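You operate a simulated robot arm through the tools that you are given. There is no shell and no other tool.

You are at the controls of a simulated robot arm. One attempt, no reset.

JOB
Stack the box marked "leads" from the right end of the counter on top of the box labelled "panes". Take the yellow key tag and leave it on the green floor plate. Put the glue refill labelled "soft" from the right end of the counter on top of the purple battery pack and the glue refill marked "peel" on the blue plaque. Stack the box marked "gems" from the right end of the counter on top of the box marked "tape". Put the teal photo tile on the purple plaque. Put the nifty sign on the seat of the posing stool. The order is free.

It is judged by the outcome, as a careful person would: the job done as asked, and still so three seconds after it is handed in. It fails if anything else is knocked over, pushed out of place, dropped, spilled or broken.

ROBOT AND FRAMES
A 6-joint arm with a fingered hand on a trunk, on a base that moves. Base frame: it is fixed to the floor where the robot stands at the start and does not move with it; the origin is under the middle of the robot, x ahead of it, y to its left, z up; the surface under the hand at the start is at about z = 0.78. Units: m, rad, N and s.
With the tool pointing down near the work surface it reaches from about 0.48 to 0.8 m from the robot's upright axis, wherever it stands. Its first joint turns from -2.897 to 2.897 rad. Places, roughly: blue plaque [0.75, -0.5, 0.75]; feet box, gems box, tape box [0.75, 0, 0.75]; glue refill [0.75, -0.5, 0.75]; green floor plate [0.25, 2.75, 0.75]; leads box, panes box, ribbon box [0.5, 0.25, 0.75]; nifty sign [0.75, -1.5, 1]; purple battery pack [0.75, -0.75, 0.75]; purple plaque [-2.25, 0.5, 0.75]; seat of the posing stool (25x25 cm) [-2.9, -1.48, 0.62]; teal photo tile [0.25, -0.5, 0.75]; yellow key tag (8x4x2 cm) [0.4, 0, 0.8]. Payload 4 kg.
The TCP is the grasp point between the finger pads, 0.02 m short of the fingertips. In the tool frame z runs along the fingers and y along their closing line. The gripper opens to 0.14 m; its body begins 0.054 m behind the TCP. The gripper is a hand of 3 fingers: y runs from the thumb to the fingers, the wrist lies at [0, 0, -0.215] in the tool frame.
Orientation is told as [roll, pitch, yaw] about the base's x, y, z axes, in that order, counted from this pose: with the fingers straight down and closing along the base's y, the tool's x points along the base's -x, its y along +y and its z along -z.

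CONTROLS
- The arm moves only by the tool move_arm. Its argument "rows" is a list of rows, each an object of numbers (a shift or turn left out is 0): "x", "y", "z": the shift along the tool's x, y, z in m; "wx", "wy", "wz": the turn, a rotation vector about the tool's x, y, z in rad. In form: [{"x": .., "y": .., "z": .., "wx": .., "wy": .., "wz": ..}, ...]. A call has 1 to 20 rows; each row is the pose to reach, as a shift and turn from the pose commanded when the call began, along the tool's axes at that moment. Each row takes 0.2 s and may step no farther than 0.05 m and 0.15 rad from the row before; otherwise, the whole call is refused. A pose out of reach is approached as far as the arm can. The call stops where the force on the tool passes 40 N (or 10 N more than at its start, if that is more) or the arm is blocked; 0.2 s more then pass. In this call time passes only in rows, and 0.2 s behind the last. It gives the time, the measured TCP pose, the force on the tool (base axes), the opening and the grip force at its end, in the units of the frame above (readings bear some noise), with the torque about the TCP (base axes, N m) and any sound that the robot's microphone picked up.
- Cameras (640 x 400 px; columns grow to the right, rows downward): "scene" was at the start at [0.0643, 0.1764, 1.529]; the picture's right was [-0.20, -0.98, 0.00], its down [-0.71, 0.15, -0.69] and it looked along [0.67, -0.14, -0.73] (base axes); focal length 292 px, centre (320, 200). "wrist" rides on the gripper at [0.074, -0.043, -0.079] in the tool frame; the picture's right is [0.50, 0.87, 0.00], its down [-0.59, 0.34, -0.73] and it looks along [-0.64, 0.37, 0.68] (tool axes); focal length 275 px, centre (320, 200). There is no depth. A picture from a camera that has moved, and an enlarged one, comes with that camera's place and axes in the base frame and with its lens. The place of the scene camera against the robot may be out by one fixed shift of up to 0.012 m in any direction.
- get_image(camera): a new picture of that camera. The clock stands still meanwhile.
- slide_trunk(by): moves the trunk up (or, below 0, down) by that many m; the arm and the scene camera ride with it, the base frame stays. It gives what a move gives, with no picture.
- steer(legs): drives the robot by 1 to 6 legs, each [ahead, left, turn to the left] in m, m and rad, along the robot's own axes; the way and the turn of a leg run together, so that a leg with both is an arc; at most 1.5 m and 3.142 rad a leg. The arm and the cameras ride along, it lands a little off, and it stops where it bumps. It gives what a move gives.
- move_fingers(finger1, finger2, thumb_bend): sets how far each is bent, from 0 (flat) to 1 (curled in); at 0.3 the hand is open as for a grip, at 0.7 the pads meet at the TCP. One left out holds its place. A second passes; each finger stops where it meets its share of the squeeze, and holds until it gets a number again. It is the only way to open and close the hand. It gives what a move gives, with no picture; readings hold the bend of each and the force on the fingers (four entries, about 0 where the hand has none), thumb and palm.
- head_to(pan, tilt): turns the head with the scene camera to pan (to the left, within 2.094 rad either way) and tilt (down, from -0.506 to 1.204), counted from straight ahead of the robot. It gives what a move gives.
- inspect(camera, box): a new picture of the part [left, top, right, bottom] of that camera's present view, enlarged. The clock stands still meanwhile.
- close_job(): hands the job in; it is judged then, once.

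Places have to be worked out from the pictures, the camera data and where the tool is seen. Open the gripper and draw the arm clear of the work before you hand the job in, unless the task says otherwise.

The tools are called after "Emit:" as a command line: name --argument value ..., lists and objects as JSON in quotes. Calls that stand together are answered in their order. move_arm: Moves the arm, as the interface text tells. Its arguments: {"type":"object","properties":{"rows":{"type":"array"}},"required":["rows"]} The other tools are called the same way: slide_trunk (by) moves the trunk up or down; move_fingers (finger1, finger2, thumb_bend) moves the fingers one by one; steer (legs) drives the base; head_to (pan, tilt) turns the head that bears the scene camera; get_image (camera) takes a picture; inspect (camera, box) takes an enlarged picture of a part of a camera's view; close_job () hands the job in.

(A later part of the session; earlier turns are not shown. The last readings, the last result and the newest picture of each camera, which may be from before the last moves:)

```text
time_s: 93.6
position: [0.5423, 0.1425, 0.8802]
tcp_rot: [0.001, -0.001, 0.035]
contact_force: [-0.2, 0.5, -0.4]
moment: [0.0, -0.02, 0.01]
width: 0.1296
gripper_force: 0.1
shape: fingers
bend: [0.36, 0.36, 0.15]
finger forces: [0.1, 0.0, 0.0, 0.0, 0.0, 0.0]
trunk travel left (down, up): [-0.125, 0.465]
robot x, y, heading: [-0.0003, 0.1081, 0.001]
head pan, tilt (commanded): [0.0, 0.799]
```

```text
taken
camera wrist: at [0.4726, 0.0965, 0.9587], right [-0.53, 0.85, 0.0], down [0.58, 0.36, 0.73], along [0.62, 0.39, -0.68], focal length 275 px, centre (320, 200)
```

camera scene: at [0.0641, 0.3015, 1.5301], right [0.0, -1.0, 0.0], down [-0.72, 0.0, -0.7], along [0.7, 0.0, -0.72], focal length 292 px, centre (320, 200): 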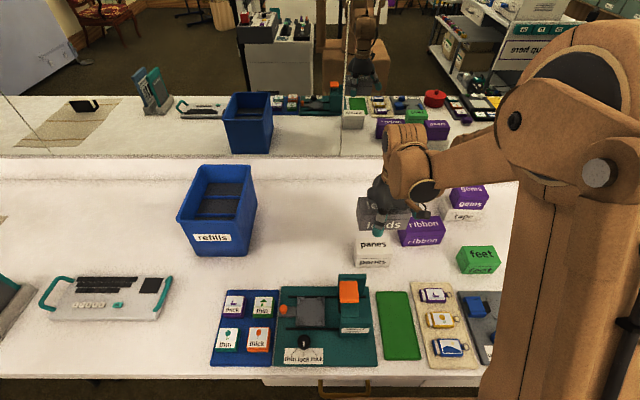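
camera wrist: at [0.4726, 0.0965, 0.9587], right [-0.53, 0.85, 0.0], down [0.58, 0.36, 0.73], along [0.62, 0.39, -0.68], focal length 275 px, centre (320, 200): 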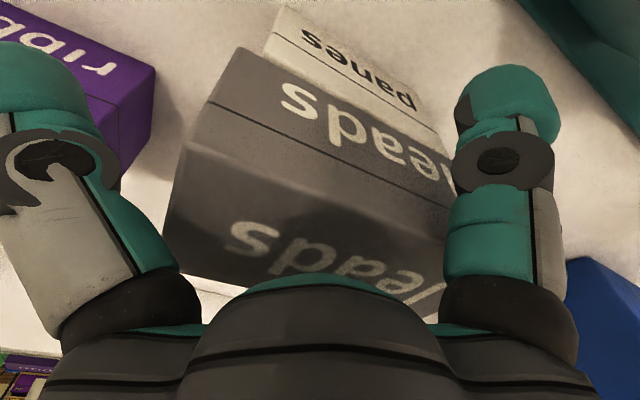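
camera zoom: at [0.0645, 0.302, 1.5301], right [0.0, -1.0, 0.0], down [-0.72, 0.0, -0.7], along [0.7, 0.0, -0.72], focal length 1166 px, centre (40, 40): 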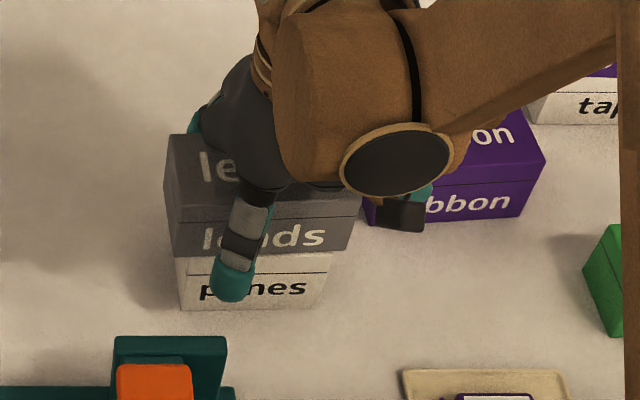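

Released; the stack stays put. I rise straight up and verify both stacks.

Emit:
move_arm --rows '[{"z": -0.02}, {"z": -0.05}, {"z": -0.09}, {"z": -0.13}, {"z": -0.17}, {"z": -0.21}]'

Emit:
get_image --camera "scene"

Emit:
inspect --camera "scene" --box '[320, 180, 520, 300]'

Emit:
get_image --camera "wrist"

```text
time_s: 95.0
position: [0.5439, 0.1393, 1.0917]
tcp_rot: [0.001, -0.001, 0.035]
contact_force: [-0.6, -0.2, 0.1]
moment: [0.01, 0.0, -0.03]
width: 0.1298
gripper_force: 0.2
shape: fingers
bend: [0.36, 0.36, 0.15]
finger forces: [0.0, 0.0, 0.0, 0.0, 0.0, 0.0]
trunk travel left (down, up): [-0.125, 0.465]
robot x, y, heading: [-0.0017, 0.1054, 0.003]
head pan, tilt (commanded): [0.0, 0.799]
```

```text
taken
camera scene: at [0.064, 0.302, 1.5301], right [0.0, -1.0, 0.0], down [-0.72, 0.0, -0.7], along [0.7, 0.0, -0.72], focal length 292 px, centre (320, 200)
```

scene: 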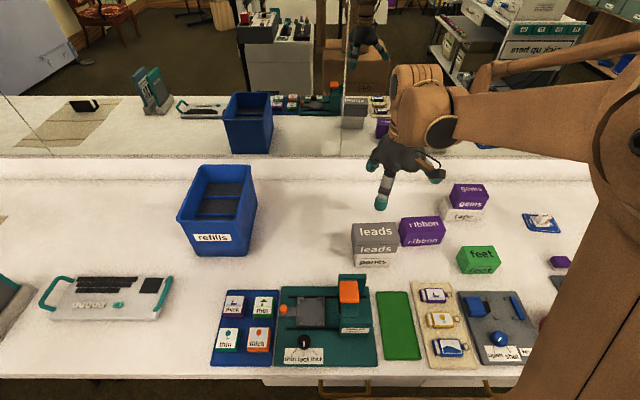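

```text
3.20 times, centred on (420, 240) of scene
camera zoom: at [0.064, 0.302, 1.5301], right [0.0, -1.0, 0.0], down [-0.72, 0.0, -0.7], along [0.7, 0.0, -0.72], focal length 933 px, centre (0, 72)
```

zoom: 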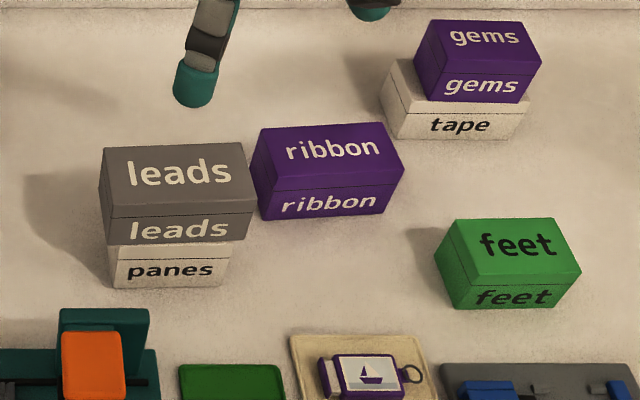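

```text
taken
camera wrist: at [0.4729, 0.0941, 1.171], right [-0.53, 0.85, 0.0], down [0.58, 0.36, 0.73], along [0.62, 0.39, -0.68], focal length 275 px, centre (320, 200)
```

wrist: 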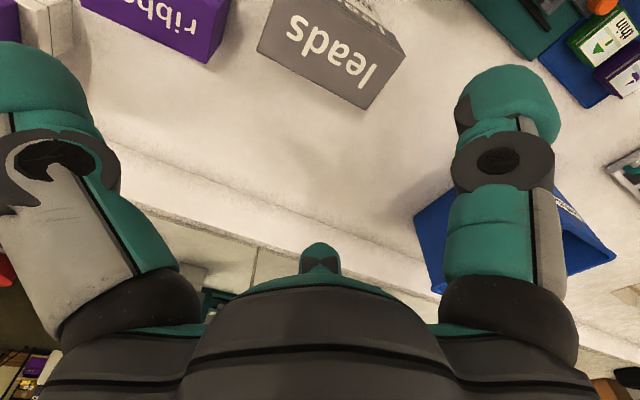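

Both stacks are good. Next the yellow key tag at ≈(0.355, -0.01): too near for the arm, so I back the robot off 0.28 m and look with both cameras.

Emit:
steer --legs '[[-0.28, -0.1, 0]]'

Emit:
head_to --pan -0.3 --tilt 0.85

Emit:
get_image --camera "scene"

Emit:
get_image --camera "wrist"

```text
time_s: 96.9
position: [0.2948, 0.0524, 1.0914]
tcp_rot: [-0.001, -0.001, 0.037]
contact_force: [0.4, 0.4, 0.9]
moment: [-0.03, -0.02, -0.02]
width: 0.1297
gripper_force: 0.1
shape: fingers
bend: [0.36, 0.36, 0.15]
finger forces: [0.0, 0.0, 0.0, 0.1, 0.0, 0.0]
trunk travel left (down, up): [-0.125, 0.465]
robot x, y, heading: [-0.2541, 0.0252, 0.002]
head pan, tilt (commanded): [0.0, 0.799]
stopped in leg 1: the robot was blocked; the commanded pose is now the measured one
```

```text
time_s: 97.7
position: [0.2944, 0.0531, 1.0918]
tcp_rot: [-0.001, 0.002, 0.035]
contact_force: [-0.4, -0.2, 0.0]
moment: [-0.01, 0.03, -0.03]
width: 0.1296
gripper_force: 0.1
shape: fingers
bend: [0.36, 0.36, 0.15]
finger forces: [0.1, 0.0, 0.1, 0.0, 0.0, 0.1]
trunk travel left (down, up): [-0.125, 0.465]
robot x, y, heading: [-0.2523, 0.0217, 0.002]
head pan, tilt (commanded): [-0.3, 0.85]
```

```text
taken
camera scene: at [-0.1908, 0.1918, 1.526], right [-0.29, -0.96, 0.0], down [-0.72, 0.22, -0.66], along [0.63, -0.19, -0.75], focal length 292 px, centre (320, 200)
```

scene: 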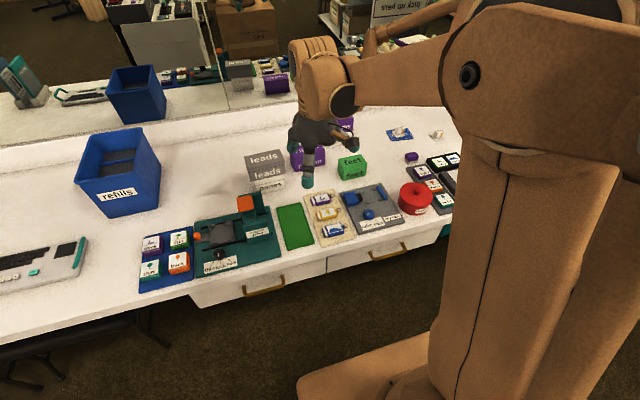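

```text
taken
camera wrist: at [0.2239, 0.0068, 1.1703], right [-0.53, 0.85, 0.0], down [0.58, 0.36, 0.73], along [0.62, 0.39, -0.68], focal length 275 px, centre (320, 200)
```

wrist: 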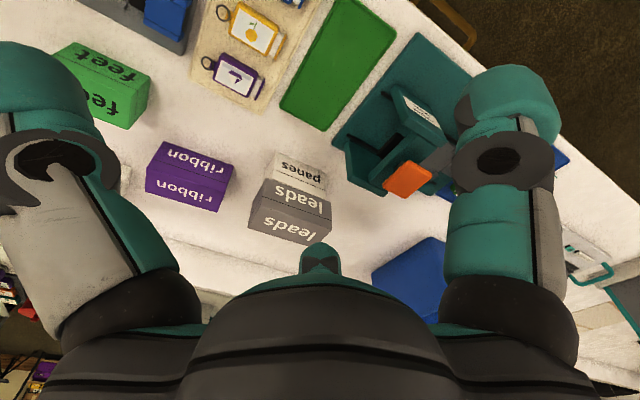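

The robot stopped 3 cm short, blocked behind. I look back on both sides to see what is there.

Emit:
head_to --pan 2.09 --tilt 0.9

Emit:
get_image --camera "scene"

Emit:
head_to --pan -2.09 --tilt 0.9

Emit:
get_image --camera "scene"

```text
time_s: 99.8
position: [0.2944, 0.0525, 1.0902]
tcp_rot: [-0.001, 0.0, 0.036]
contact_force: [0.4, -0.3, -0.2]
moment: [-0.03, 0.01, -0.06]
width: 0.1294
gripper_force: 0.1
shape: fingers
bend: [0.36, 0.36, 0.15]
finger forces: [0.1, 0.0, 0.0, 0.0, 0.0, 0.0]
trunk travel left (down, up): [-0.125, 0.465]
robot x, y, heading: [-0.2516, 0.0253, 0.005]
head pan, tilt (commanded): [2.089, 0.901]
```

```text
taken
camera scene: at [-0.3033, 0.2801, 1.5222], right [0.87, 0.5, 0.0], down [0.39, -0.68, -0.62], along [-0.31, 0.54, -0.78], focal length 292 px, centre (320, 200)
```

scene: 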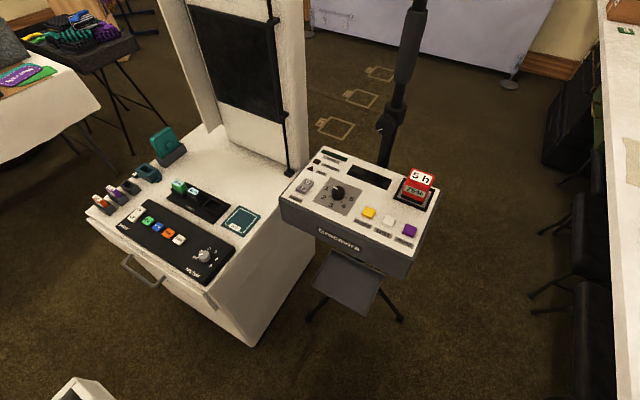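

```text
time_s: 103.2
position: [0.2935, 0.0525, 1.0896]
tcp_rot: [0.002, 0.001, 0.036]
contact_force: [-0.7, -0.5, 0.4]
moment: [0.0, -0.01, 0.02]
width: 0.1299
gripper_force: 0.1
shape: fingers
bend: [0.36, 0.36, 0.15]
finger forces: [0.0, 0.0, 0.0, 0.0, 0.1, 0.0]
trunk travel left (down, up): [-0.125, 0.465]
robot x, y, heading: [-0.2504, 0.0242, 0.004]
head pan, tilt (commanded): [-2.089, 0.901]
```

```text
taken
camera scene: at [-0.3029, 0.1489, 1.5222], right [-0.87, 0.49, 0.0], down [0.39, 0.68, -0.62], along [-0.31, -0.54, -0.78], focal length 292 px, centre (320, 200)
```

scene: 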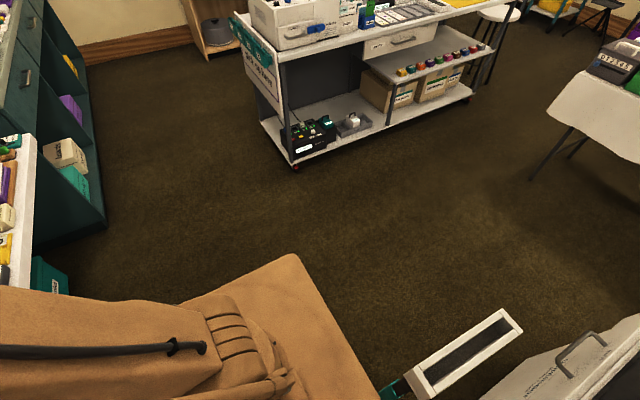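

Something white with a dark slot stands close behind the robot at about chest height. I look more steeply down on both sides to identify it.

Emit:
head_to --pan -2.09 --tilt 1.2

Emit:
get_image --camera "scene"

Emit:
head_to --pan 2.09 --tilt 1.2

Emit:
get_image --camera "scene"

```text
time_s: 104.0
position: [0.296, 0.0532, 1.0904]
tcp_rot: [-0.002, 0.0, 0.036]
contact_force: [0.0, -0.8, -0.6]
moment: [-0.01, -0.01, 0.0]
width: 0.1297
gripper_force: 0.1
shape: fingers
bend: [0.36, 0.36, 0.15]
finger forces: [0.0, 0.0, 0.1, 0.0, 0.0, 0.0]
trunk travel left (down, up): [-0.125, 0.465]
robot x, y, heading: [-0.2516, 0.0246, 0.007]
head pan, tilt (commanded): [-2.089, 1.201]
```

```text
taken
camera scene: at [-0.2933, 0.1659, 1.5024], right [-0.87, 0.49, 0.0], down [0.46, 0.81, -0.36], along [-0.18, -0.32, -0.93], focal length 292 px, centre (320, 200)
```

scene: 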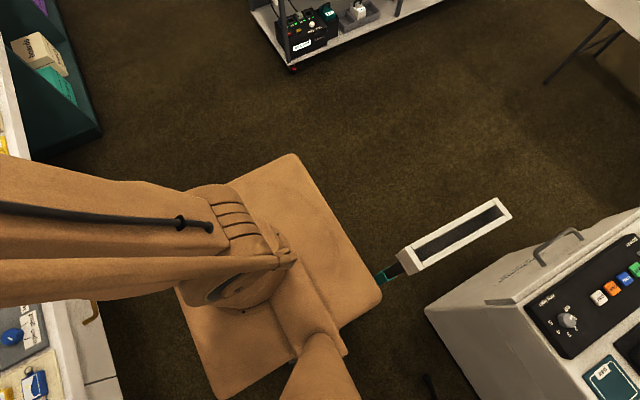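

```text
time_s: 107.4
position: [0.295, 0.0533, 1.0905]
tcp_rot: [0.0, 0.001, 0.035]
contact_force: [-0.3, 0.2, -0.4]
moment: [0.0, 0.0, -0.02]
width: 0.1296
gripper_force: 0.1
shape: fingers
bend: [0.36, 0.36, 0.15]
finger forces: [0.0, 0.0, 0.0, 0.0, 0.0, 0.1]
trunk travel left (down, up): [-0.125, 0.465]
robot x, y, heading: [-0.2493, 0.0186, 0.001]
head pan, tilt (commanded): [2.089, 1.201]
```

```text
taken
camera scene: at [-0.2936, 0.2631, 1.5023], right [0.87, 0.5, 0.0], down [0.46, -0.81, -0.36], along [-0.18, 0.31, -0.93], focal length 292 px, centre (320, 200)
```

scene: 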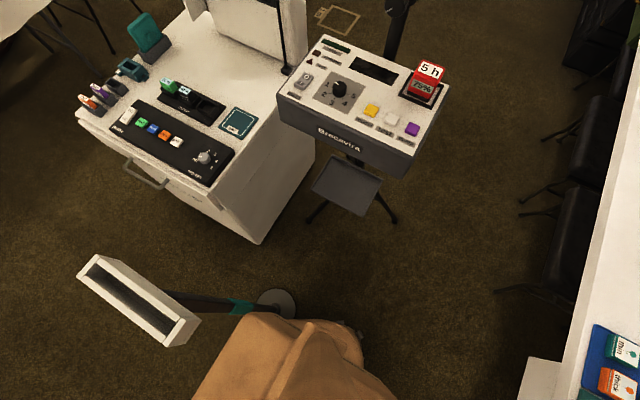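

The obstacle is a slim floor stand with a round foot right behind the base (still upright); I move 4 cm forward, away from it, then bring the hand over the key tags to measure them.

Emit:
steer --legs '[[0.04, 0, 0]]'

Emit:
move_arm --rows '[{"y": -0.03, "z": 0.02}, {"y": -0.06, "z": 0.04}, {"y": -0.06, "z": 0.08}]'

Emit:
get_image --camera "wrist"

Emit:
head_to --pan -0.2 --tilt 0.9

Emit:
get_image --camera "scene"

```text
time_s: 108.3
position: [0.3359, 0.0529, 1.0904]
tcp_rot: [-0.002, 0.002, 0.035]
contact_force: [-0.9, 0.3, -0.3]
moment: [0.02, 0.03, -0.02]
width: 0.1297
gripper_force: 0.1
shape: fingers
bend: [0.36, 0.36, 0.15]
finger forces: [0.0, 0.0, 0.1, 0.0, 0.0, 0.1]
trunk travel left (down, up): [-0.125, 0.465]
robot x, y, heading: [-0.2128, 0.02, 0.003]
head pan, tilt (commanded): [2.089, 1.201]
```

```text
time_s: 109.1
position: [0.3392, -0.0083, 1.0071]
tcp_rot: [0.0, 0.0, 0.037]
contact_force: [0.1, 0.3, -0.7]
moment: [-0.01, -0.01, 0.04]
width: 0.1297
gripper_force: 0.0
shape: fingers
bend: [0.36, 0.36, 0.15]
finger forces: [0.0, 0.1, 0.1, 0.0, 0.0, 0.0]
trunk travel left (down, up): [-0.125, 0.465]
robot x, y, heading: [-0.2102, 0.0181, 0.007]
head pan, tilt (commanded): [2.089, 1.201]
```

```text
taken
camera wrist: at [0.2681, -0.054, 1.0876], right [-0.53, 0.85, 0.0], down [0.58, 0.36, 0.73], along [0.62, 0.39, -0.68], focal length 275 px, centre (320, 200)
```

wrist: 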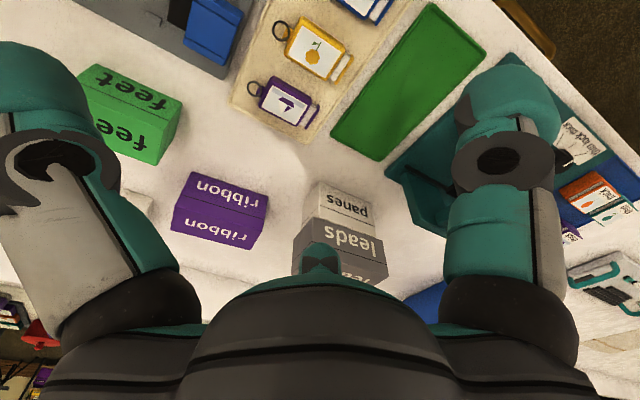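

```text
time_s: 111.2
position: [0.3397, -0.0082, 1.0084]
tcp_rot: [0.0, -0.001, 0.036]
contact_force: [0.9, -0.3, 0.4]
moment: [-0.01, -0.01, 0.01]
width: 0.1298
gripper_force: 0.0
shape: fingers
bend: [0.36, 0.36, 0.15]
finger forces: [0.1, 0.1, 0.0, 0.0, 0.0, 0.1]
trunk travel left (down, up): [-0.125, 0.465]
robot x, y, heading: [-0.2106, 0.0227, 0.007]
head pan, tilt (commanded): [-0.201, 0.901]
```

```text
taken
camera scene: at [-0.1513, 0.2, 1.5221], right [-0.2, -0.98, 0.0], down [-0.77, 0.15, -0.62], along [0.61, -0.12, -0.78], focal length 292 px, centre (320, 200)
```

scene: 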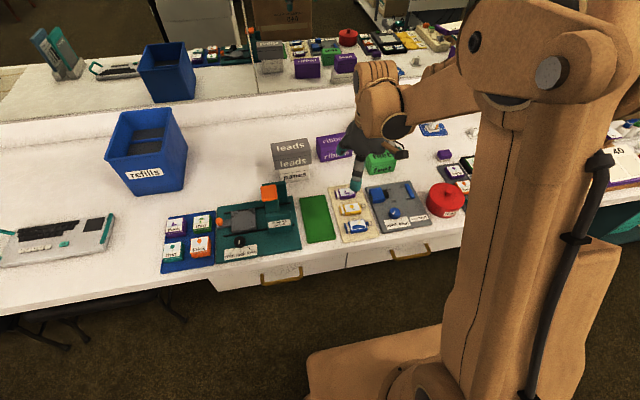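

The tags are in the wrist view. I zoom in to measure the yellow tag and the gaps to its neighbours.

Emit:
inspect --camera "wrist" --box '[220, 0, 400, 130]'

Emit:
inspect --camera "scene" --box '[290, 160, 440, 260]'

```text
3.08 times, centred on (310, 65) of wrist
camera zoom: at [0.2675, -0.0538, 1.0883], right [-0.53, 0.85, 0.0], down [0.58, 0.36, 0.73], along [0.62, 0.39, -0.68], focal length 847 px, centre (351, 615)
```

zoom: 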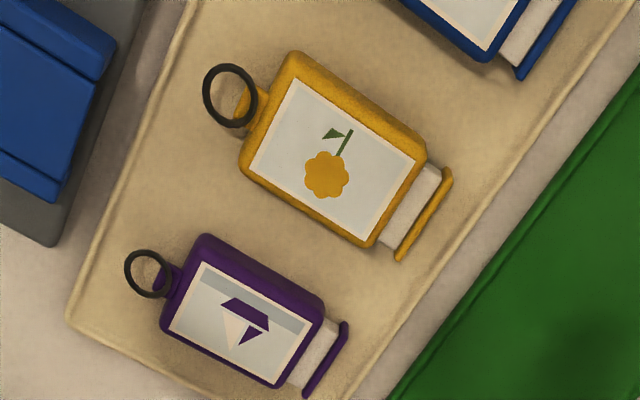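

```text
4.00 times, centred on (365, 210) of scene
camera zoom: at [-0.1513, 0.2, 1.5221], right [-0.2, -0.98, 0.0], down [-0.77, 0.15, -0.62], along [0.61, -0.12, -0.78], focal length 1166 px, centre (140, 160)
```

zoom: 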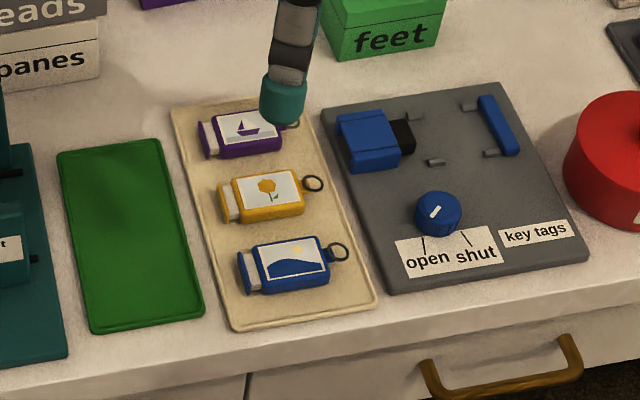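

The yellow tag's body spans x 0.335–0.370, y -0.030–0.018, cap end at y≈0.032, ring at the -y end; gaps to neighbours are only 2.7 cm. So I'll grip it lengthwise: fingers beside the ring at the -y end, thumb on the cap. That needs the hand turned 180°; I try turning it here at height.

Emit:
move_arm --rows '[{"wz": -0.15}, {"wz": -0.3}, {"wz": -0.45}, {"wz": -0.6}, {"wz": -0.75}, {"wz": -0.9}, {"wz": -1.05}, {"wz": -1.2}, {"wz": -1.35}, {"wz": -1.5}, {"wz": -1.65}, {"wz": -1.8}, {"wz": -1.95}, {"wz": -2.1}, {"wz": -2.25}, {"wz": -2.4}, {"wz": -2.55}, {"wz": -2.7}, {"wz": -2.85}, {"wz": -3.0}]'

```text
time_s: 115.4
position: [-0.1414, 0.2308, 1.0216]
tcp_rot: [-0.011, 0.063, 2.887]
contact_force: [16.3, 8.8, 3.3]
moment: [-0.02, 0.41, -0.37]
width: 0.1299
gripper_force: 0.1
shape: fingers
bend: [0.36, 0.43, 0.15]
finger forces: [0.1, 0.0, 0.0, 0.1, 0.0, 0.1]
out of reach, approached as far as the arm can: row 10, 11, 12, 13, 14, 15, 16, 17, 18, 19, 20
trunk travel left (down, up): [-0.125, 0.465]
robot x, y, heading: [-0.2098, 0.024, 0.006]
head pan, tilt (commanded): [-0.201, 0.901]
```

The arm went out of reach and swung the hand back near the robot itself, with some contact. I stop and look before any further motion.

Emit:
get_image --camera "wrist"

Emit:
get_image --camera "scene"

Emit:
head_to --pan 0.5 --tilt 1.0

Emit:
get_image --camera "scene"

```text
taken
camera wrist: at [-0.0624, 0.2533, 1.1065], right [0.27, -0.96, 0.02], down [-0.7, -0.18, 0.69], along [-0.66, -0.2, -0.72], focal length 275 px, centre (320, 200)
```

wrist: 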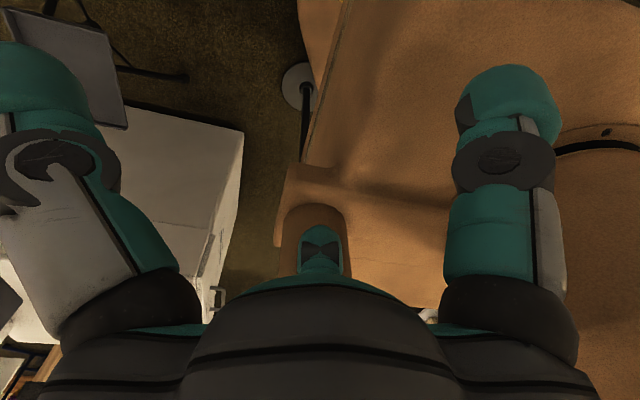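

```text
taken
camera scene: at [-0.1524, 0.1946, 1.5228], right [-0.2, -0.98, 0.0], down [-0.77, 0.16, -0.62], along [0.61, -0.12, -0.78], focal length 292 px, centre (320, 200)
```

scene: 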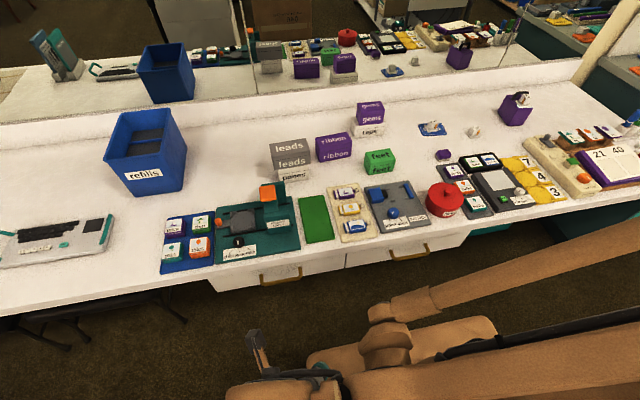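

```text
time_s: 116.5
position: [-0.1414, 0.2361, 1.0222]
tcp_rot: [-0.007, 0.06, 2.885]
contact_force: [11.6, -1.7, -0.4]
moment: [0.0, -0.02, 0.35]
width: 0.1299
gripper_force: 0.1
shape: fingers
bend: [0.36, 0.42, 0.15]
finger forces: [0.0, 0.1, 0.0, 0.1, 0.0, 0.0]
trunk travel left (down, up): [-0.125, 0.465]
robot x, y, heading: [-0.2131, 0.0228, -0.0]
head pan, tilt (commanded): [0.499, 1.0]
```

```text
taken
camera scene: at [-0.1645, 0.2482, 1.5149], right [0.48, -0.88, 0.0], down [-0.74, -0.4, -0.54], along [0.47, 0.26, -0.84], focal length 292 px, centre (320, 200)
```

scene: 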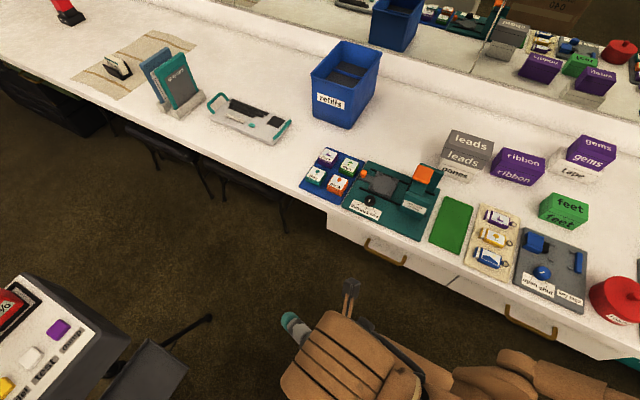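

Nothing on the counter was touched; the hand is folded back against the robot's own column (turning that way runs out of wrist range near yaw +1.5). I back it away with a small forward step and see how it responds.

Emit:
move_arm --rows '[{"x": 0.02, "wz": 0.05}]'

```text
time_s: 116.9
position: [-0.1298, 0.2299, 1.0221]
tcp_rot: [-0.01, 0.059, 2.833]
contact_force: [1.7, 0.3, -0.4]
moment: [0.0, -0.09, -0.03]
width: 0.1297
gripper_force: 0.1
shape: fingers
bend: [0.36, 0.37, 0.15]
finger forces: [0.0, 0.1, 0.1, 0.0, 0.0, 0.0]
out of reach, approached as far as the arm can: row 1
trunk travel left (down, up): [-0.125, 0.465]
robot x, y, heading: [-0.2059, 0.0189, 0.005]
head pan, tilt (commanded): [0.499, 1.0]
```

Contact is gone. I continue moving outward (+x) while turning the wrist back.

Emit:
move_arm --rows '[{"x": 0.0286, "y": -0.0091, "wz": 0.14}, {"x": 0.0572, "y": -0.0182, "wz": 0.28}, {"x": 0.0858, "y": -0.0273, "wz": 0.42}, {"x": 0.1144, "y": -0.0364, "wz": 0.56}, {"x": 0.143, "y": -0.0455, "wz": 0.7}]'

Emit:
get_image --camera "scene"

```text
time_s: 118.1
position: [0.015, 0.2296, 1.0287]
tcp_rot: [-0.046, 0.038, 2.133]
contact_force: [-0.4, -0.3, 0.3]
moment: [0.01, 0.0, 0.02]
width: 0.1296
gripper_force: 0.0
shape: fingers
bend: [0.36, 0.36, 0.15]
finger forces: [0.0, 0.0, 0.1, 0.0, 0.0, 0.0]
trunk travel left (down, up): [-0.125, 0.465]
robot x, y, heading: [-0.2108, 0.0222, 0.008]
head pan, tilt (commanded): [0.499, 1.0]
```

```text
taken
camera scene: at [-0.164, 0.2487, 1.5149], right [0.48, -0.88, 0.0], down [-0.74, -0.41, -0.54], along [0.47, 0.26, -0.84], focal length 292 px, centre (320, 200)
```

scene: 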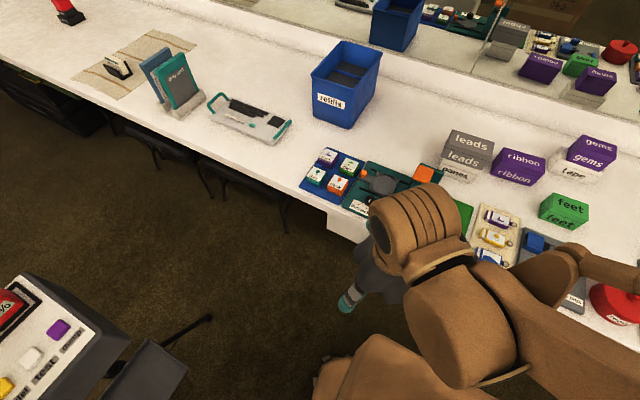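

Coming out cleanly. I go on outwards and turn further back.

Emit:
move_arm --rows '[{"x": 0.0276, "y": -0.0223, "wz": 0.1357}, {"x": 0.0551, "y": -0.0446, "wz": 0.2714}, {"x": 0.0827, "y": -0.0669, "wz": 0.4071}, {"x": 0.1103, "y": -0.0891, "wz": 0.5429}, {"x": 0.1379, "y": -0.1114, "wz": 0.6786}, {"x": 0.1654, "y": -0.1337, "wz": 0.8143}, {"x": 0.193, "y": -0.156, "wz": 0.95}]'

Emit:
get_image --camera "scene"

```text
time_s: 119.7
position: [0.25, 0.1504, 1.0436]
tcp_rot: [-0.057, -0.013, 1.186]
contact_force: [0.6, -0.2, 0.2]
moment: [0.0, 0.0, -0.01]
width: 0.13
gripper_force: 0.0
shape: fingers
bend: [0.36, 0.36, 0.15]
finger forces: [0.1, 0.0, 0.1, 0.1, 0.0, 0.0]
trunk travel left (down, up): [-0.125, 0.465]
robot x, y, heading: [-0.2075, 0.0213, 0.004]
head pan, tilt (commanded): [0.499, 1.0]
```

```text
taken
camera scene: at [-0.1636, 0.2483, 1.5149], right [0.48, -0.88, 0.0], down [-0.74, -0.41, -0.54], along [0.47, 0.26, -0.84], focal length 292 px, centre (320, 200)
```

scene: 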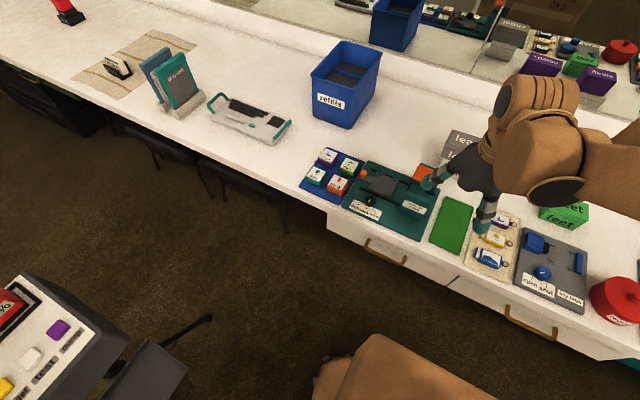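

Recovered. Now I turn the wrist to yaw 0 above the tag area, then I'll level the hand and try the other turning direction.

Emit:
move_arm --rows '[{"x": 0.0132, "y": -0.0175, "wz": 0.148}, {"x": 0.0263, "y": -0.0349, "wz": 0.296}, {"x": 0.0395, "y": -0.0524, "wz": 0.444}, {"x": 0.0526, "y": -0.0699, "wz": 0.592}, {"x": 0.0658, "y": -0.0873, "wz": 0.74}, {"x": 0.0789, "y": -0.1048, "wz": 0.888}, {"x": 0.0921, "y": -0.1222, "wz": 1.036}, {"x": 0.1052, "y": -0.1397, "wz": 1.184}]'

```text
time_s: 121.5
position: [0.34, 0.001, 1.0521]
tcp_rot: [-0.009, -0.06, -0.001]
contact_force: [-0.4, 0.2, -1.1]
moment: [-0.02, 0.04, 0.01]
width: 0.1297
gripper_force: 0.1
shape: fingers
bend: [0.36, 0.36, 0.15]
finger forces: [0.0, 0.1, 0.1, 0.1, 0.0, 0.0]
trunk travel left (down, up): [-0.125, 0.465]
robot x, y, heading: [-0.2103, 0.0199, -0.0]
head pan, tilt (commanded): [0.499, 1.0]
```

I level the hand (pitch -0.06) and start turning the other way step by step.

Emit:
move_arm --rows '[{"wx": -0.009, "wy": 0.06}]'

Emit:
move_arm --rows '[{"wz": 0.15}, {"wz": 0.3}, {"wz": 0.45}, {"wz": 0.6}, {"wz": 0.75}, {"wz": 0.9}, {"wz": 1.05}, {"wz": 1.2}, {"wz": 1.35}, {"wz": 1.5}, {"wz": 1.65}, {"wz": 1.8}, {"wz": 1.95}, {"wz": 2.1}]'

```text
time_s: 121.9
position: [0.3399, 0.0028, 1.0517]
tcp_rot: [0.0, 0.0, 0.003]
contact_force: [-0.6, -0.3, -0.6]
moment: [0.03, -0.01, 0.01]
width: 0.1299
gripper_force: 0.1
shape: fingers
bend: [0.36, 0.36, 0.15]
finger forces: [0.1, 0.0, 0.0, 0.0, 0.0, 0.0]
trunk travel left (down, up): [-0.125, 0.465]
robot x, y, heading: [-0.2074, 0.0196, -0.001]
head pan, tilt (commanded): [0.499, 1.0]
```

```text
time_s: 124.9
position: [0.3383, 0.0002, 1.0519]
tcp_rot: [0.001, -0.001, -2.099]
contact_force: [0.5, -0.2, 0.8]
moment: [-0.03, -0.02, 0.02]
width: 0.1297
gripper_force: 0.1
shape: fingers
bend: [0.36, 0.36, 0.15]
finger forces: [0.1, 0.0, 0.0, 0.0, 0.1, 0.0]
trunk travel left (down, up): [-0.125, 0.465]
robot x, y, heading: [-0.2112, 0.0236, 0.004]
head pan, tilt (commanded): [0.499, 1.0]
```

Fine at yaw -2.1. I continue in short calls so any limit shows early.

Emit:
move_arm --rows '[{"wz": 0.15}, {"wz": 0.3}, {"wz": 0.45}]'

Emit:
move_arm --rows '[{"wz": 0.15}, {"wz": 0.3}]'

Emit:
move_arm --rows '[{"wz": 0.1}, {"wz": 0.2}, {"wz": 0.292}]'

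```text
time_s: 125.7
position: [0.3394, 0.0008, 1.0517]
tcp_rot: [-0.003, -0.001, -2.551]
contact_force: [-0.3, 0.4, -0.4]
moment: [0.01, 0.01, 0.0]
width: 0.1298
gripper_force: 0.0
shape: fingers
bend: [0.36, 0.36, 0.15]
finger forces: [0.0, 0.0, 0.0, 0.0, 0.0, 0.1]
trunk travel left (down, up): [-0.125, 0.465]
robot x, y, heading: [-0.2152, 0.0202, 0.007]
head pan, tilt (commanded): [0.499, 1.0]
```

```text
time_s: 126.3
position: [0.3394, 0.0009, 1.051]
tcp_rot: [-0.002, 0.0, -2.85]
contact_force: [0.3, -1.2, 0.5]
moment: [0.01, 0.01, 0.03]
width: 0.1298
gripper_force: 0.1
shape: fingers
bend: [0.36, 0.36, 0.15]
finger forces: [0.0, 0.0, 0.0, 0.1, 0.1, 0.0]
trunk travel left (down, up): [-0.125, 0.465]
robot x, y, heading: [-0.2107, 0.0202, 0.002]
head pan, tilt (commanded): [0.499, 1.0]
```

```text
time_s: 127.1
position: [0.3394, 0.0015, 1.0515]
tcp_rot: [-0.001, -0.002, -3.139]
contact_force: [-0.3, 0.3, 0.6]
moment: [0.0, 0.01, -0.03]
width: 0.13
gripper_force: 0.0
shape: fingers
bend: [0.36, 0.36, 0.15]
finger forces: [0.0, 0.0, 0.0, 0.1, 0.0, 0.1]
trunk travel left (down, up): [-0.125, 0.465]
robot x, y, heading: [-0.2084, 0.0213, 0.005]
head pan, tilt (commanded): [0.499, 1.0]
```

Yaw ±π reached; the thumb now points to +y. I look at the tag from this pose to confirm its position.

Emit:
move_fingers --finger1 0.6 --finger2 0.6 --thumb_bend 0.15

Emit:
move_arm --rows '[{"x": 0.007, "y": 0.017, "z": 0.03}, {"x": 0.0136, "y": 0.0335, "z": 0.07}, {"x": 0.0136, "y": 0.0335, "z": 0.11}]'

Emit:
get_image --camera "wrist"

Emit:
inspect --camera "wrist" --box '[160, 0, 480, 200]'

```text
time_s: 128.1
position: [0.3383, 0.0012, 1.051]
tcp_rot: [-0.001, -0.001, -3.14]
contact_force: [0.4, -0.1, 0.3]
moment: [0.01, 0.03, 0.01]
width: 0.0976
gripper_force: 0.1
shape: fingers
bend: [0.6, 0.6, 0.15]
finger forces: [0.0, 0.0, 0.0, 0.0, 0.1, 0.1]
trunk travel left (down, up): [-0.125, 0.465]
robot x, y, heading: [-0.2078, 0.0229, 0.002]
head pan, tilt (commanded): [0.499, 1.0]
```

```text
time_s: 128.9
position: [0.3514, -0.0332, 0.9403]
tcp_rot: [0.002, -0.002, -3.139]
contact_force: [-0.3, 0.3, 0.7]
moment: [-0.02, 0.02, 0.02]
width: 0.0975
gripper_force: 0.1
shape: fingers
bend: [0.6, 0.6, 0.15]
finger forces: [0.1, 0.0, 0.0, 0.0, 0.0, 0.1]
trunk travel left (down, up): [-0.125, 0.465]
robot x, y, heading: [-0.2098, 0.0183, 0.008]
head pan, tilt (commanded): [0.499, 1.0]
```

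```text
taken
camera wrist: at [0.4272, 0.0092, 1.0206], right [0.5, -0.86, 0.0], down [-0.59, -0.34, 0.74], along [-0.64, -0.37, -0.68], focal length 275 px, centre (320, 200)
```

wrist: 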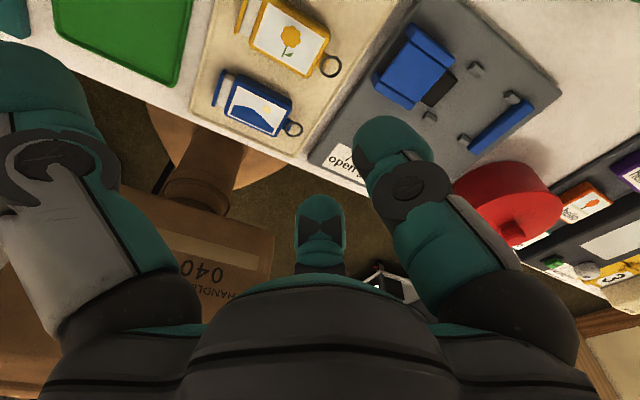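

```text
2.00 times, centred on (320, 100) of wrist
camera zoom: at [0.4272, 0.0092, 1.0206], right [0.5, -0.86, 0.0], down [-0.59, -0.34, 0.74], along [-0.64, -0.37, -0.68], focal length 551 px, centre (320, 400)
```

zoom: 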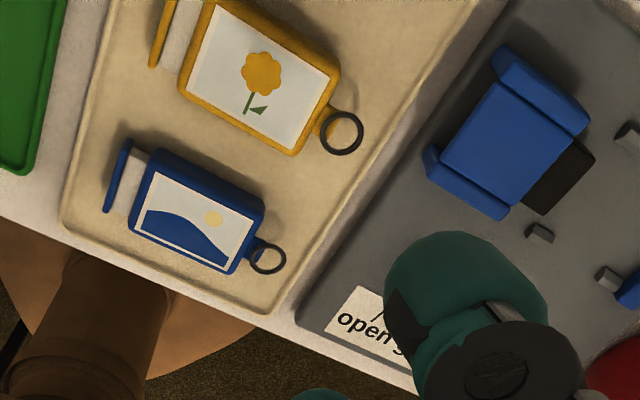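

Combining both views: tag top z≈0.796, body centre x≈0.355, -y end at y≈-0.030, cap end y≈0.030, ring centred at (0.356, -0.043). I set TCP over (0.355, -0.031) and descend most of the way.

Emit:
move_fingers --finger1 0.58 --finger2 0.58 --thumb_bend 0.15

Emit:
move_arm --rows '[{"x": 0.0027, "y": -0.0026, "z": 0.04}, {"x": 0.0027, "y": -0.0026, "z": 0.08}, {"x": 0.0027, "y": -0.0026, "z": 0.108}]'

Emit:
get_image --camera "wrist"

Emit:
head_to --pan -0.1 --tilt 0.95

Emit:
inspect --camera "scene" --box '[280, 100, 460, 220]'

```text
time_s: 129.9
position: [0.3511, -0.0328, 0.9416]
tcp_rot: [0.0, -0.001, -3.139]
contact_force: [0.1, -0.3, -0.7]
moment: [-0.01, 0.03, 0.02]
width: 0.1015
gripper_force: 0.0
shape: fingers
bend: [0.57, 0.57, 0.15]
finger forces: [0.1, 0.0, 0.1, 0.1, 0.0, 0.0]
trunk travel left (down, up): [-0.125, 0.465]
robot x, y, heading: [-0.2145, 0.0218, 0.001]
head pan, tilt (commanded): [0.499, 1.0]
```

```text
time_s: 130.7
position: [0.3552, -0.0294, 0.834]
tcp_rot: [0.0, -0.001, -3.139]
contact_force: [0.8, 0.3, 0.3]
moment: [0.03, 0.03, -0.03]
width: 0.1013
gripper_force: 0.1
shape: fingers
bend: [0.57, 0.57, 0.15]
finger forces: [0.0, 0.0, 0.1, 0.0, 0.0, 0.1]
trunk travel left (down, up): [-0.125, 0.465]
robot x, y, heading: [-0.2091, 0.0229, 0.005]
head pan, tilt (commanded): [0.499, 1.0]
```

```text
taken
camera wrist: at [0.4312, 0.0132, 0.9127], right [0.5, -0.86, 0.0], down [-0.59, -0.34, 0.73], along [-0.64, -0.37, -0.68], focal length 275 px, centre (320, 200)
```

wrist: 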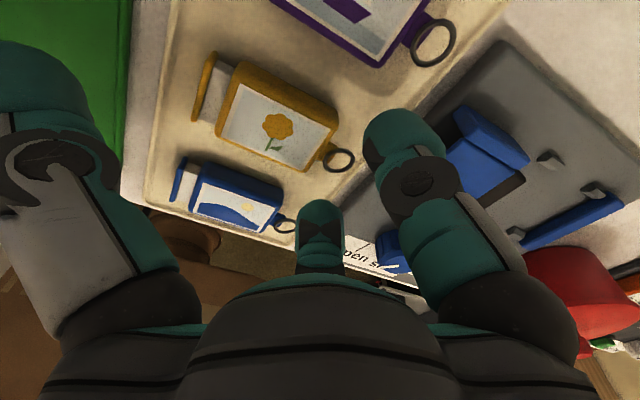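

```text
time_s: 131.7
position: [0.3558, -0.03, 0.8332]
tcp_rot: [0.0, 0.0, -3.14]
contact_force: [0.4, -0.4, 0.7]
moment: [0.03, 0.03, 0.0]
width: 0.1013
gripper_force: 0.0
shape: fingers
bend: [0.57, 0.57, 0.15]
finger forces: [0.1, 0.0, 0.0, 0.0, 0.1, 0.0]
trunk travel left (down, up): [-0.125, 0.465]
robot x, y, heading: [-0.2092, 0.0241, 0.002]
head pan, tilt (commanded): [-0.099, 0.949]
```

```text
3.33 times, centred on (370, 160) of scene
camera zoom: at [-0.1528, 0.2078, 1.5185], right [-0.1, -1.0, 0.0], down [-0.81, 0.08, -0.58], along [0.58, -0.06, -0.81], focal length 972 px, centre (153, 333)
```

zoom: 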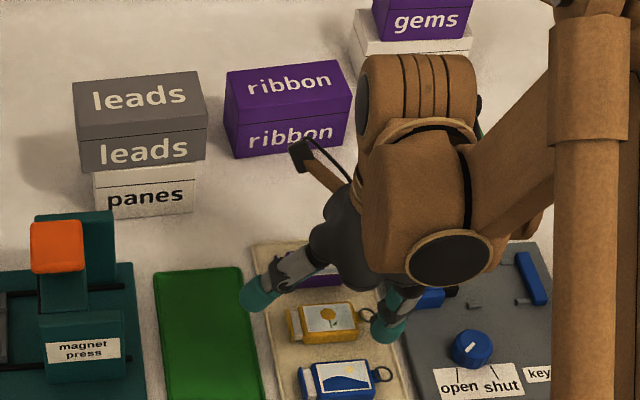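

The tag's ring end is right between the two fingers. I go down the last 2.7 cm.

Emit:
move_arm --rows '[{"z": 0.01}, {"z": 0.02}, {"z": 0.026}]'

Emit:
get_image --camera "wrist"

```text
time_s: 132.5
position: [0.3541, -0.0296, 0.8117]
tcp_rot: [0.002, 0.002, -3.138]
contact_force: [-2.2, 0.5, 36.0]
moment: [-0.62, 0.14, -0.15]
width: 0.1017
gripper_force: 17.6
shape: fingers
bend: [0.58, 0.58, 0.15]
finger forces: [16.1, 19.4, 0.1, 0.0, 0.0, 0.0]
trunk travel left (down, up): [-0.125, 0.465]
robot x, y, heading: [-0.2098, 0.0255, -0.003]
head pan, tilt (commanded): [-0.099, 0.949]
stopped in row 3: the force on the tool passed its limit at 49 N (the readings are from after the stop); the commanded pose is now the measured one
```

```text
taken
camera wrist: at [0.4291, 0.0131, 0.8907], right [0.5, -0.86, 0.0], down [-0.59, -0.34, 0.73], along [-0.63, -0.37, -0.68], focal length 275 px, centre (320, 200)
```

wrist: 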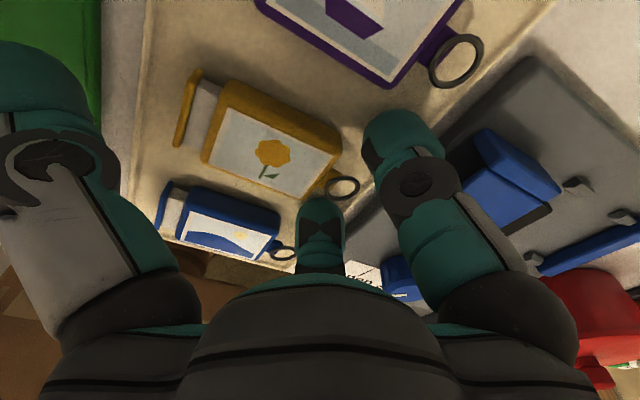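

The fingertips touched the tray (TCP z≈0.812). I raise 3 mm and close: first the thumb onto the cap, then the fingers.

Emit:
move_arm --rows '[{"z": -0.002}]'

Emit:
move_fingers --finger1 0.62 --finger2 0.62 --thumb_bend 0.6

Emit:
get_image --camera "wrist"

```text
time_s: 132.9
position: [0.3537, -0.0304, 0.8112]
tcp_rot: [0.002, 0.003, -3.137]
contact_force: [-0.7, -0.2, 13.4]
moment: [-0.27, 0.23, -0.08]
width: 0.101
gripper_force: 7.0
shape: fingers
bend: [0.57, 0.58, 0.15]
finger forces: [5.0, 9.2, 0.0, 0.0, 0.0, 0.0]
trunk travel left (down, up): [-0.125, 0.465]
robot x, y, heading: [-0.2089, 0.024, 0.002]
head pan, tilt (commanded): [-0.099, 0.949]
```

```text
time_s: 133.9
position: [0.3558, -0.0292, 0.8107]
tcp_rot: [-0.001, 0.003, -3.139]
contact_force: [4.6, 3.0, 17.8]
moment: [0.29, 0.19, -0.1]
width: 0.045
gripper_force: 20.5
shape: fingers
bend: [0.62, 0.55, 0.52]
finger forces: [0.1, 18.8, 0.0, 0.0, 23.4, 0.0]
trunk travel left (down, up): [-0.125, 0.465]
robot x, y, heading: [-0.2117, 0.0207, 0.002]
head pan, tilt (commanded): [-0.099, 0.949]
```

```text
taken
camera wrist: at [0.4309, 0.0135, 0.8912], right [0.5, -0.86, 0.0], down [-0.59, -0.34, 0.73], along [-0.63, -0.37, -0.68], focal length 275 px, centre (320, 200)
```

wrist: 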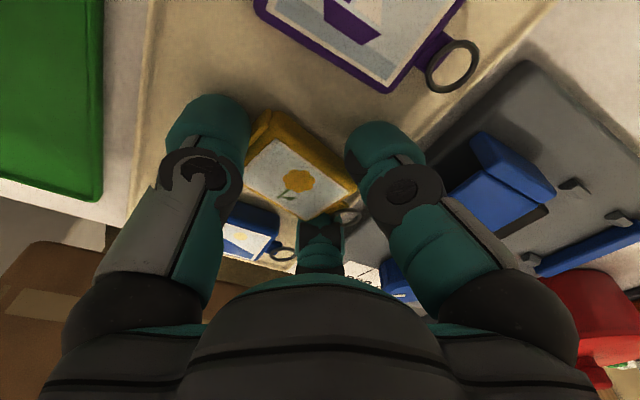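

The thumb came in further than expected. I zoom in to see how the tag lies between the fingers now.

Emit:
inspect --camera "wrist" --box '[200, 80, 440, 260]'

Emit:
inspect --camera "scene" --box '[310, 130, 430, 220]'

```text
2.22 times, centred on (320, 170) of wrist
camera zoom: at [0.4309, 0.0135, 0.8912], right [0.5, -0.86, 0.0], down [-0.59, -0.34, 0.73], along [-0.63, -0.37, -0.68], focal length 612 px, centre (320, 267)
```

zoom: 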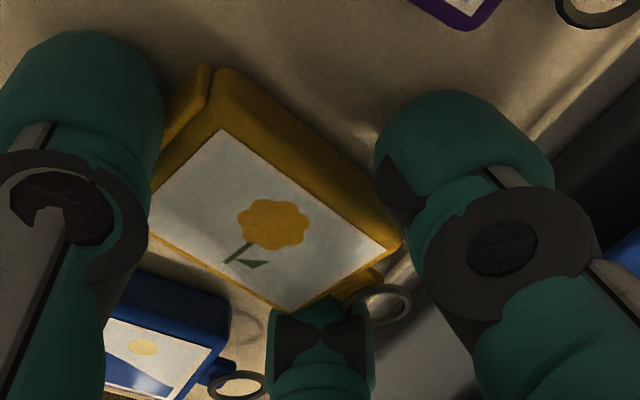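

```text
4.44 times, centred on (370, 175) of scene
camera zoom: at [-0.1537, 0.2082, 1.5186], right [-0.1, -1.0, 0.0], down [-0.81, 0.08, -0.58], along [0.58, -0.06, -0.81], focal length 1296 px, centre (98, 311)
```

zoom: 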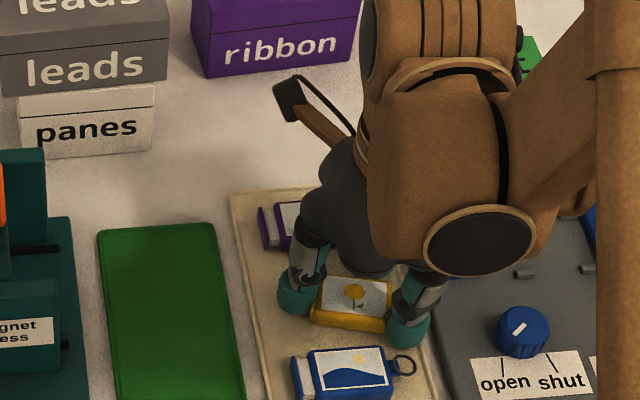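

The tag slid about 1.7 cm toward -y and is now cradled: thumb on the cap end, its ring end between the two fingers. I close both fingers to clamp it from the sides.

Emit:
move_fingers --finger1 0.75 --finger2 0.7

Emit:
inspect --camera "wrist" --box '[200, 80, 440, 260]'

Emit:
inspect --camera "scene" --box '[310, 130, 430, 220]'

```text
time_s: 134.9
position: [0.3557, -0.0295, 0.8116]
tcp_rot: [0.001, 0.001, -3.138]
contact_force: [5.6, 3.6, 20.9]
moment: [0.69, 0.13, -0.18]
width: 0.0393
gripper_force: 24.9
shape: fingers
bend: [0.66, 0.55, 0.53]
finger forces: [8.2, 15.5, 0.0, 0.0, 26.2, 0.1]
trunk travel left (down, up): [-0.125, 0.465]
robot x, y, heading: [-0.2098, 0.0248, 0.001]
head pan, tilt (commanded): [-0.099, 0.949]
```

```text
2.22 times, centred on (320, 170) of wrist
camera zoom: at [0.4308, 0.0134, 0.8912], right [0.5, -0.86, 0.0], down [-0.59, -0.34, 0.73], along [-0.63, -0.37, -0.68], focal length 612 px, centre (320, 267)
```

zoom: 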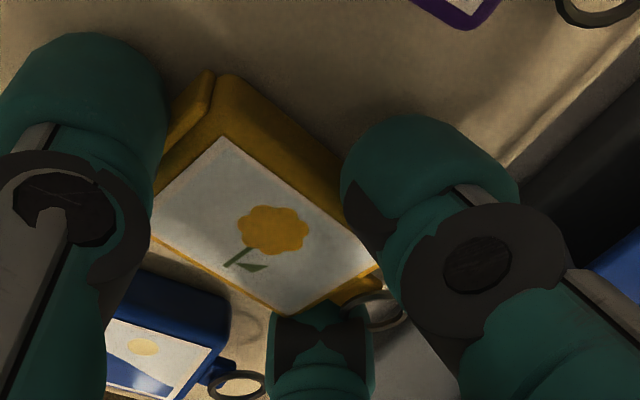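

```text
4.44 times, centred on (370, 175) of scene
camera zoom: at [-0.1539, 0.2083, 1.5186], right [-0.1, -1.0, 0.0], down [-0.81, 0.08, -0.58], along [0.58, -0.06, -0.81], focal length 1296 px, centre (98, 311)
```

zoom: 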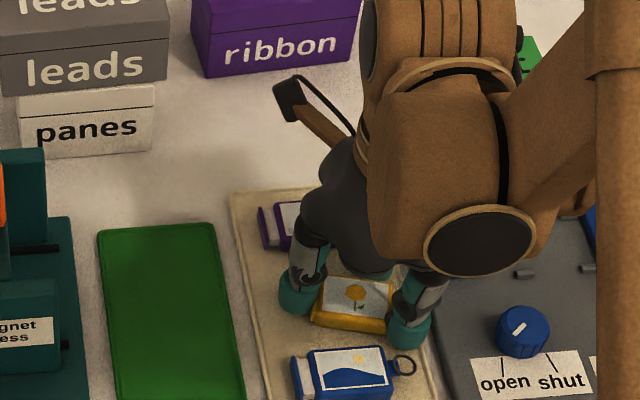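

All three digits press on it now. I lift slowly by 1.5 cm and look.

Emit:
move_arm --rows '[{"z": -0.004}, {"z": -0.008}, {"z": -0.015}]'

Emit:
inspect --camera "wrist" --box '[200, 80, 440, 260]'

Emit:
inspect --camera "scene" --box '[310, 130, 430, 220]'

```text
time_s: 135.7
position: [0.3548, -0.0298, 0.8258]
tcp_rot: [0.0, -0.002, -3.139]
contact_force: [0.7, 0.4, -0.1]
moment: [-0.03, 0.02, -0.02]
width: 0.0375
gripper_force: 18.5
shape: fingers
bend: [0.66, 0.54, 0.53]
finger forces: [6.3, 15.0, 0.0, 0.1, 14.9, 0.0]
trunk travel left (down, up): [-0.125, 0.465]
robot x, y, heading: [-0.2129, 0.0207, 0.005]
head pan, tilt (commanded): [-0.099, 0.949]
```

```text
2.22 times, centred on (320, 170) of wrist
camera zoom: at [0.431, 0.013, 0.9053], right [0.5, -0.86, 0.0], down [-0.59, -0.34, 0.73], along [-0.63, -0.37, -0.68], focal length 612 px, centre (320, 267)
```

zoom: 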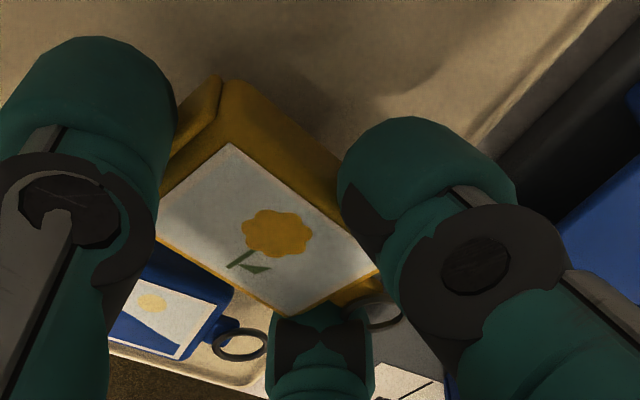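

```text
4.44 times, centred on (370, 175) of scene
camera zoom: at [-0.1529, 0.2077, 1.5185], right [-0.1, -1.0, 0.0], down [-0.81, 0.08, -0.58], along [0.58, -0.06, -0.81], focal length 1296 px, centre (98, 311)
```

zoom: 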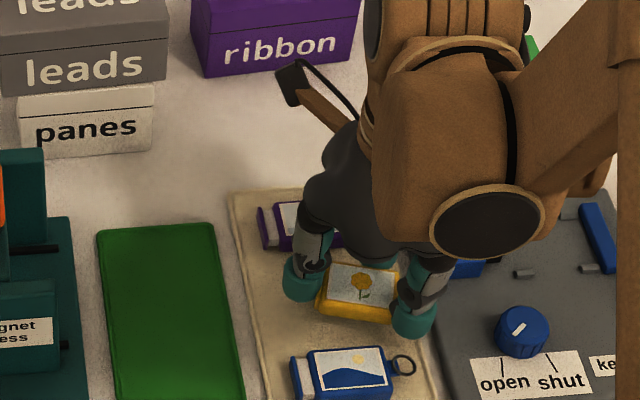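

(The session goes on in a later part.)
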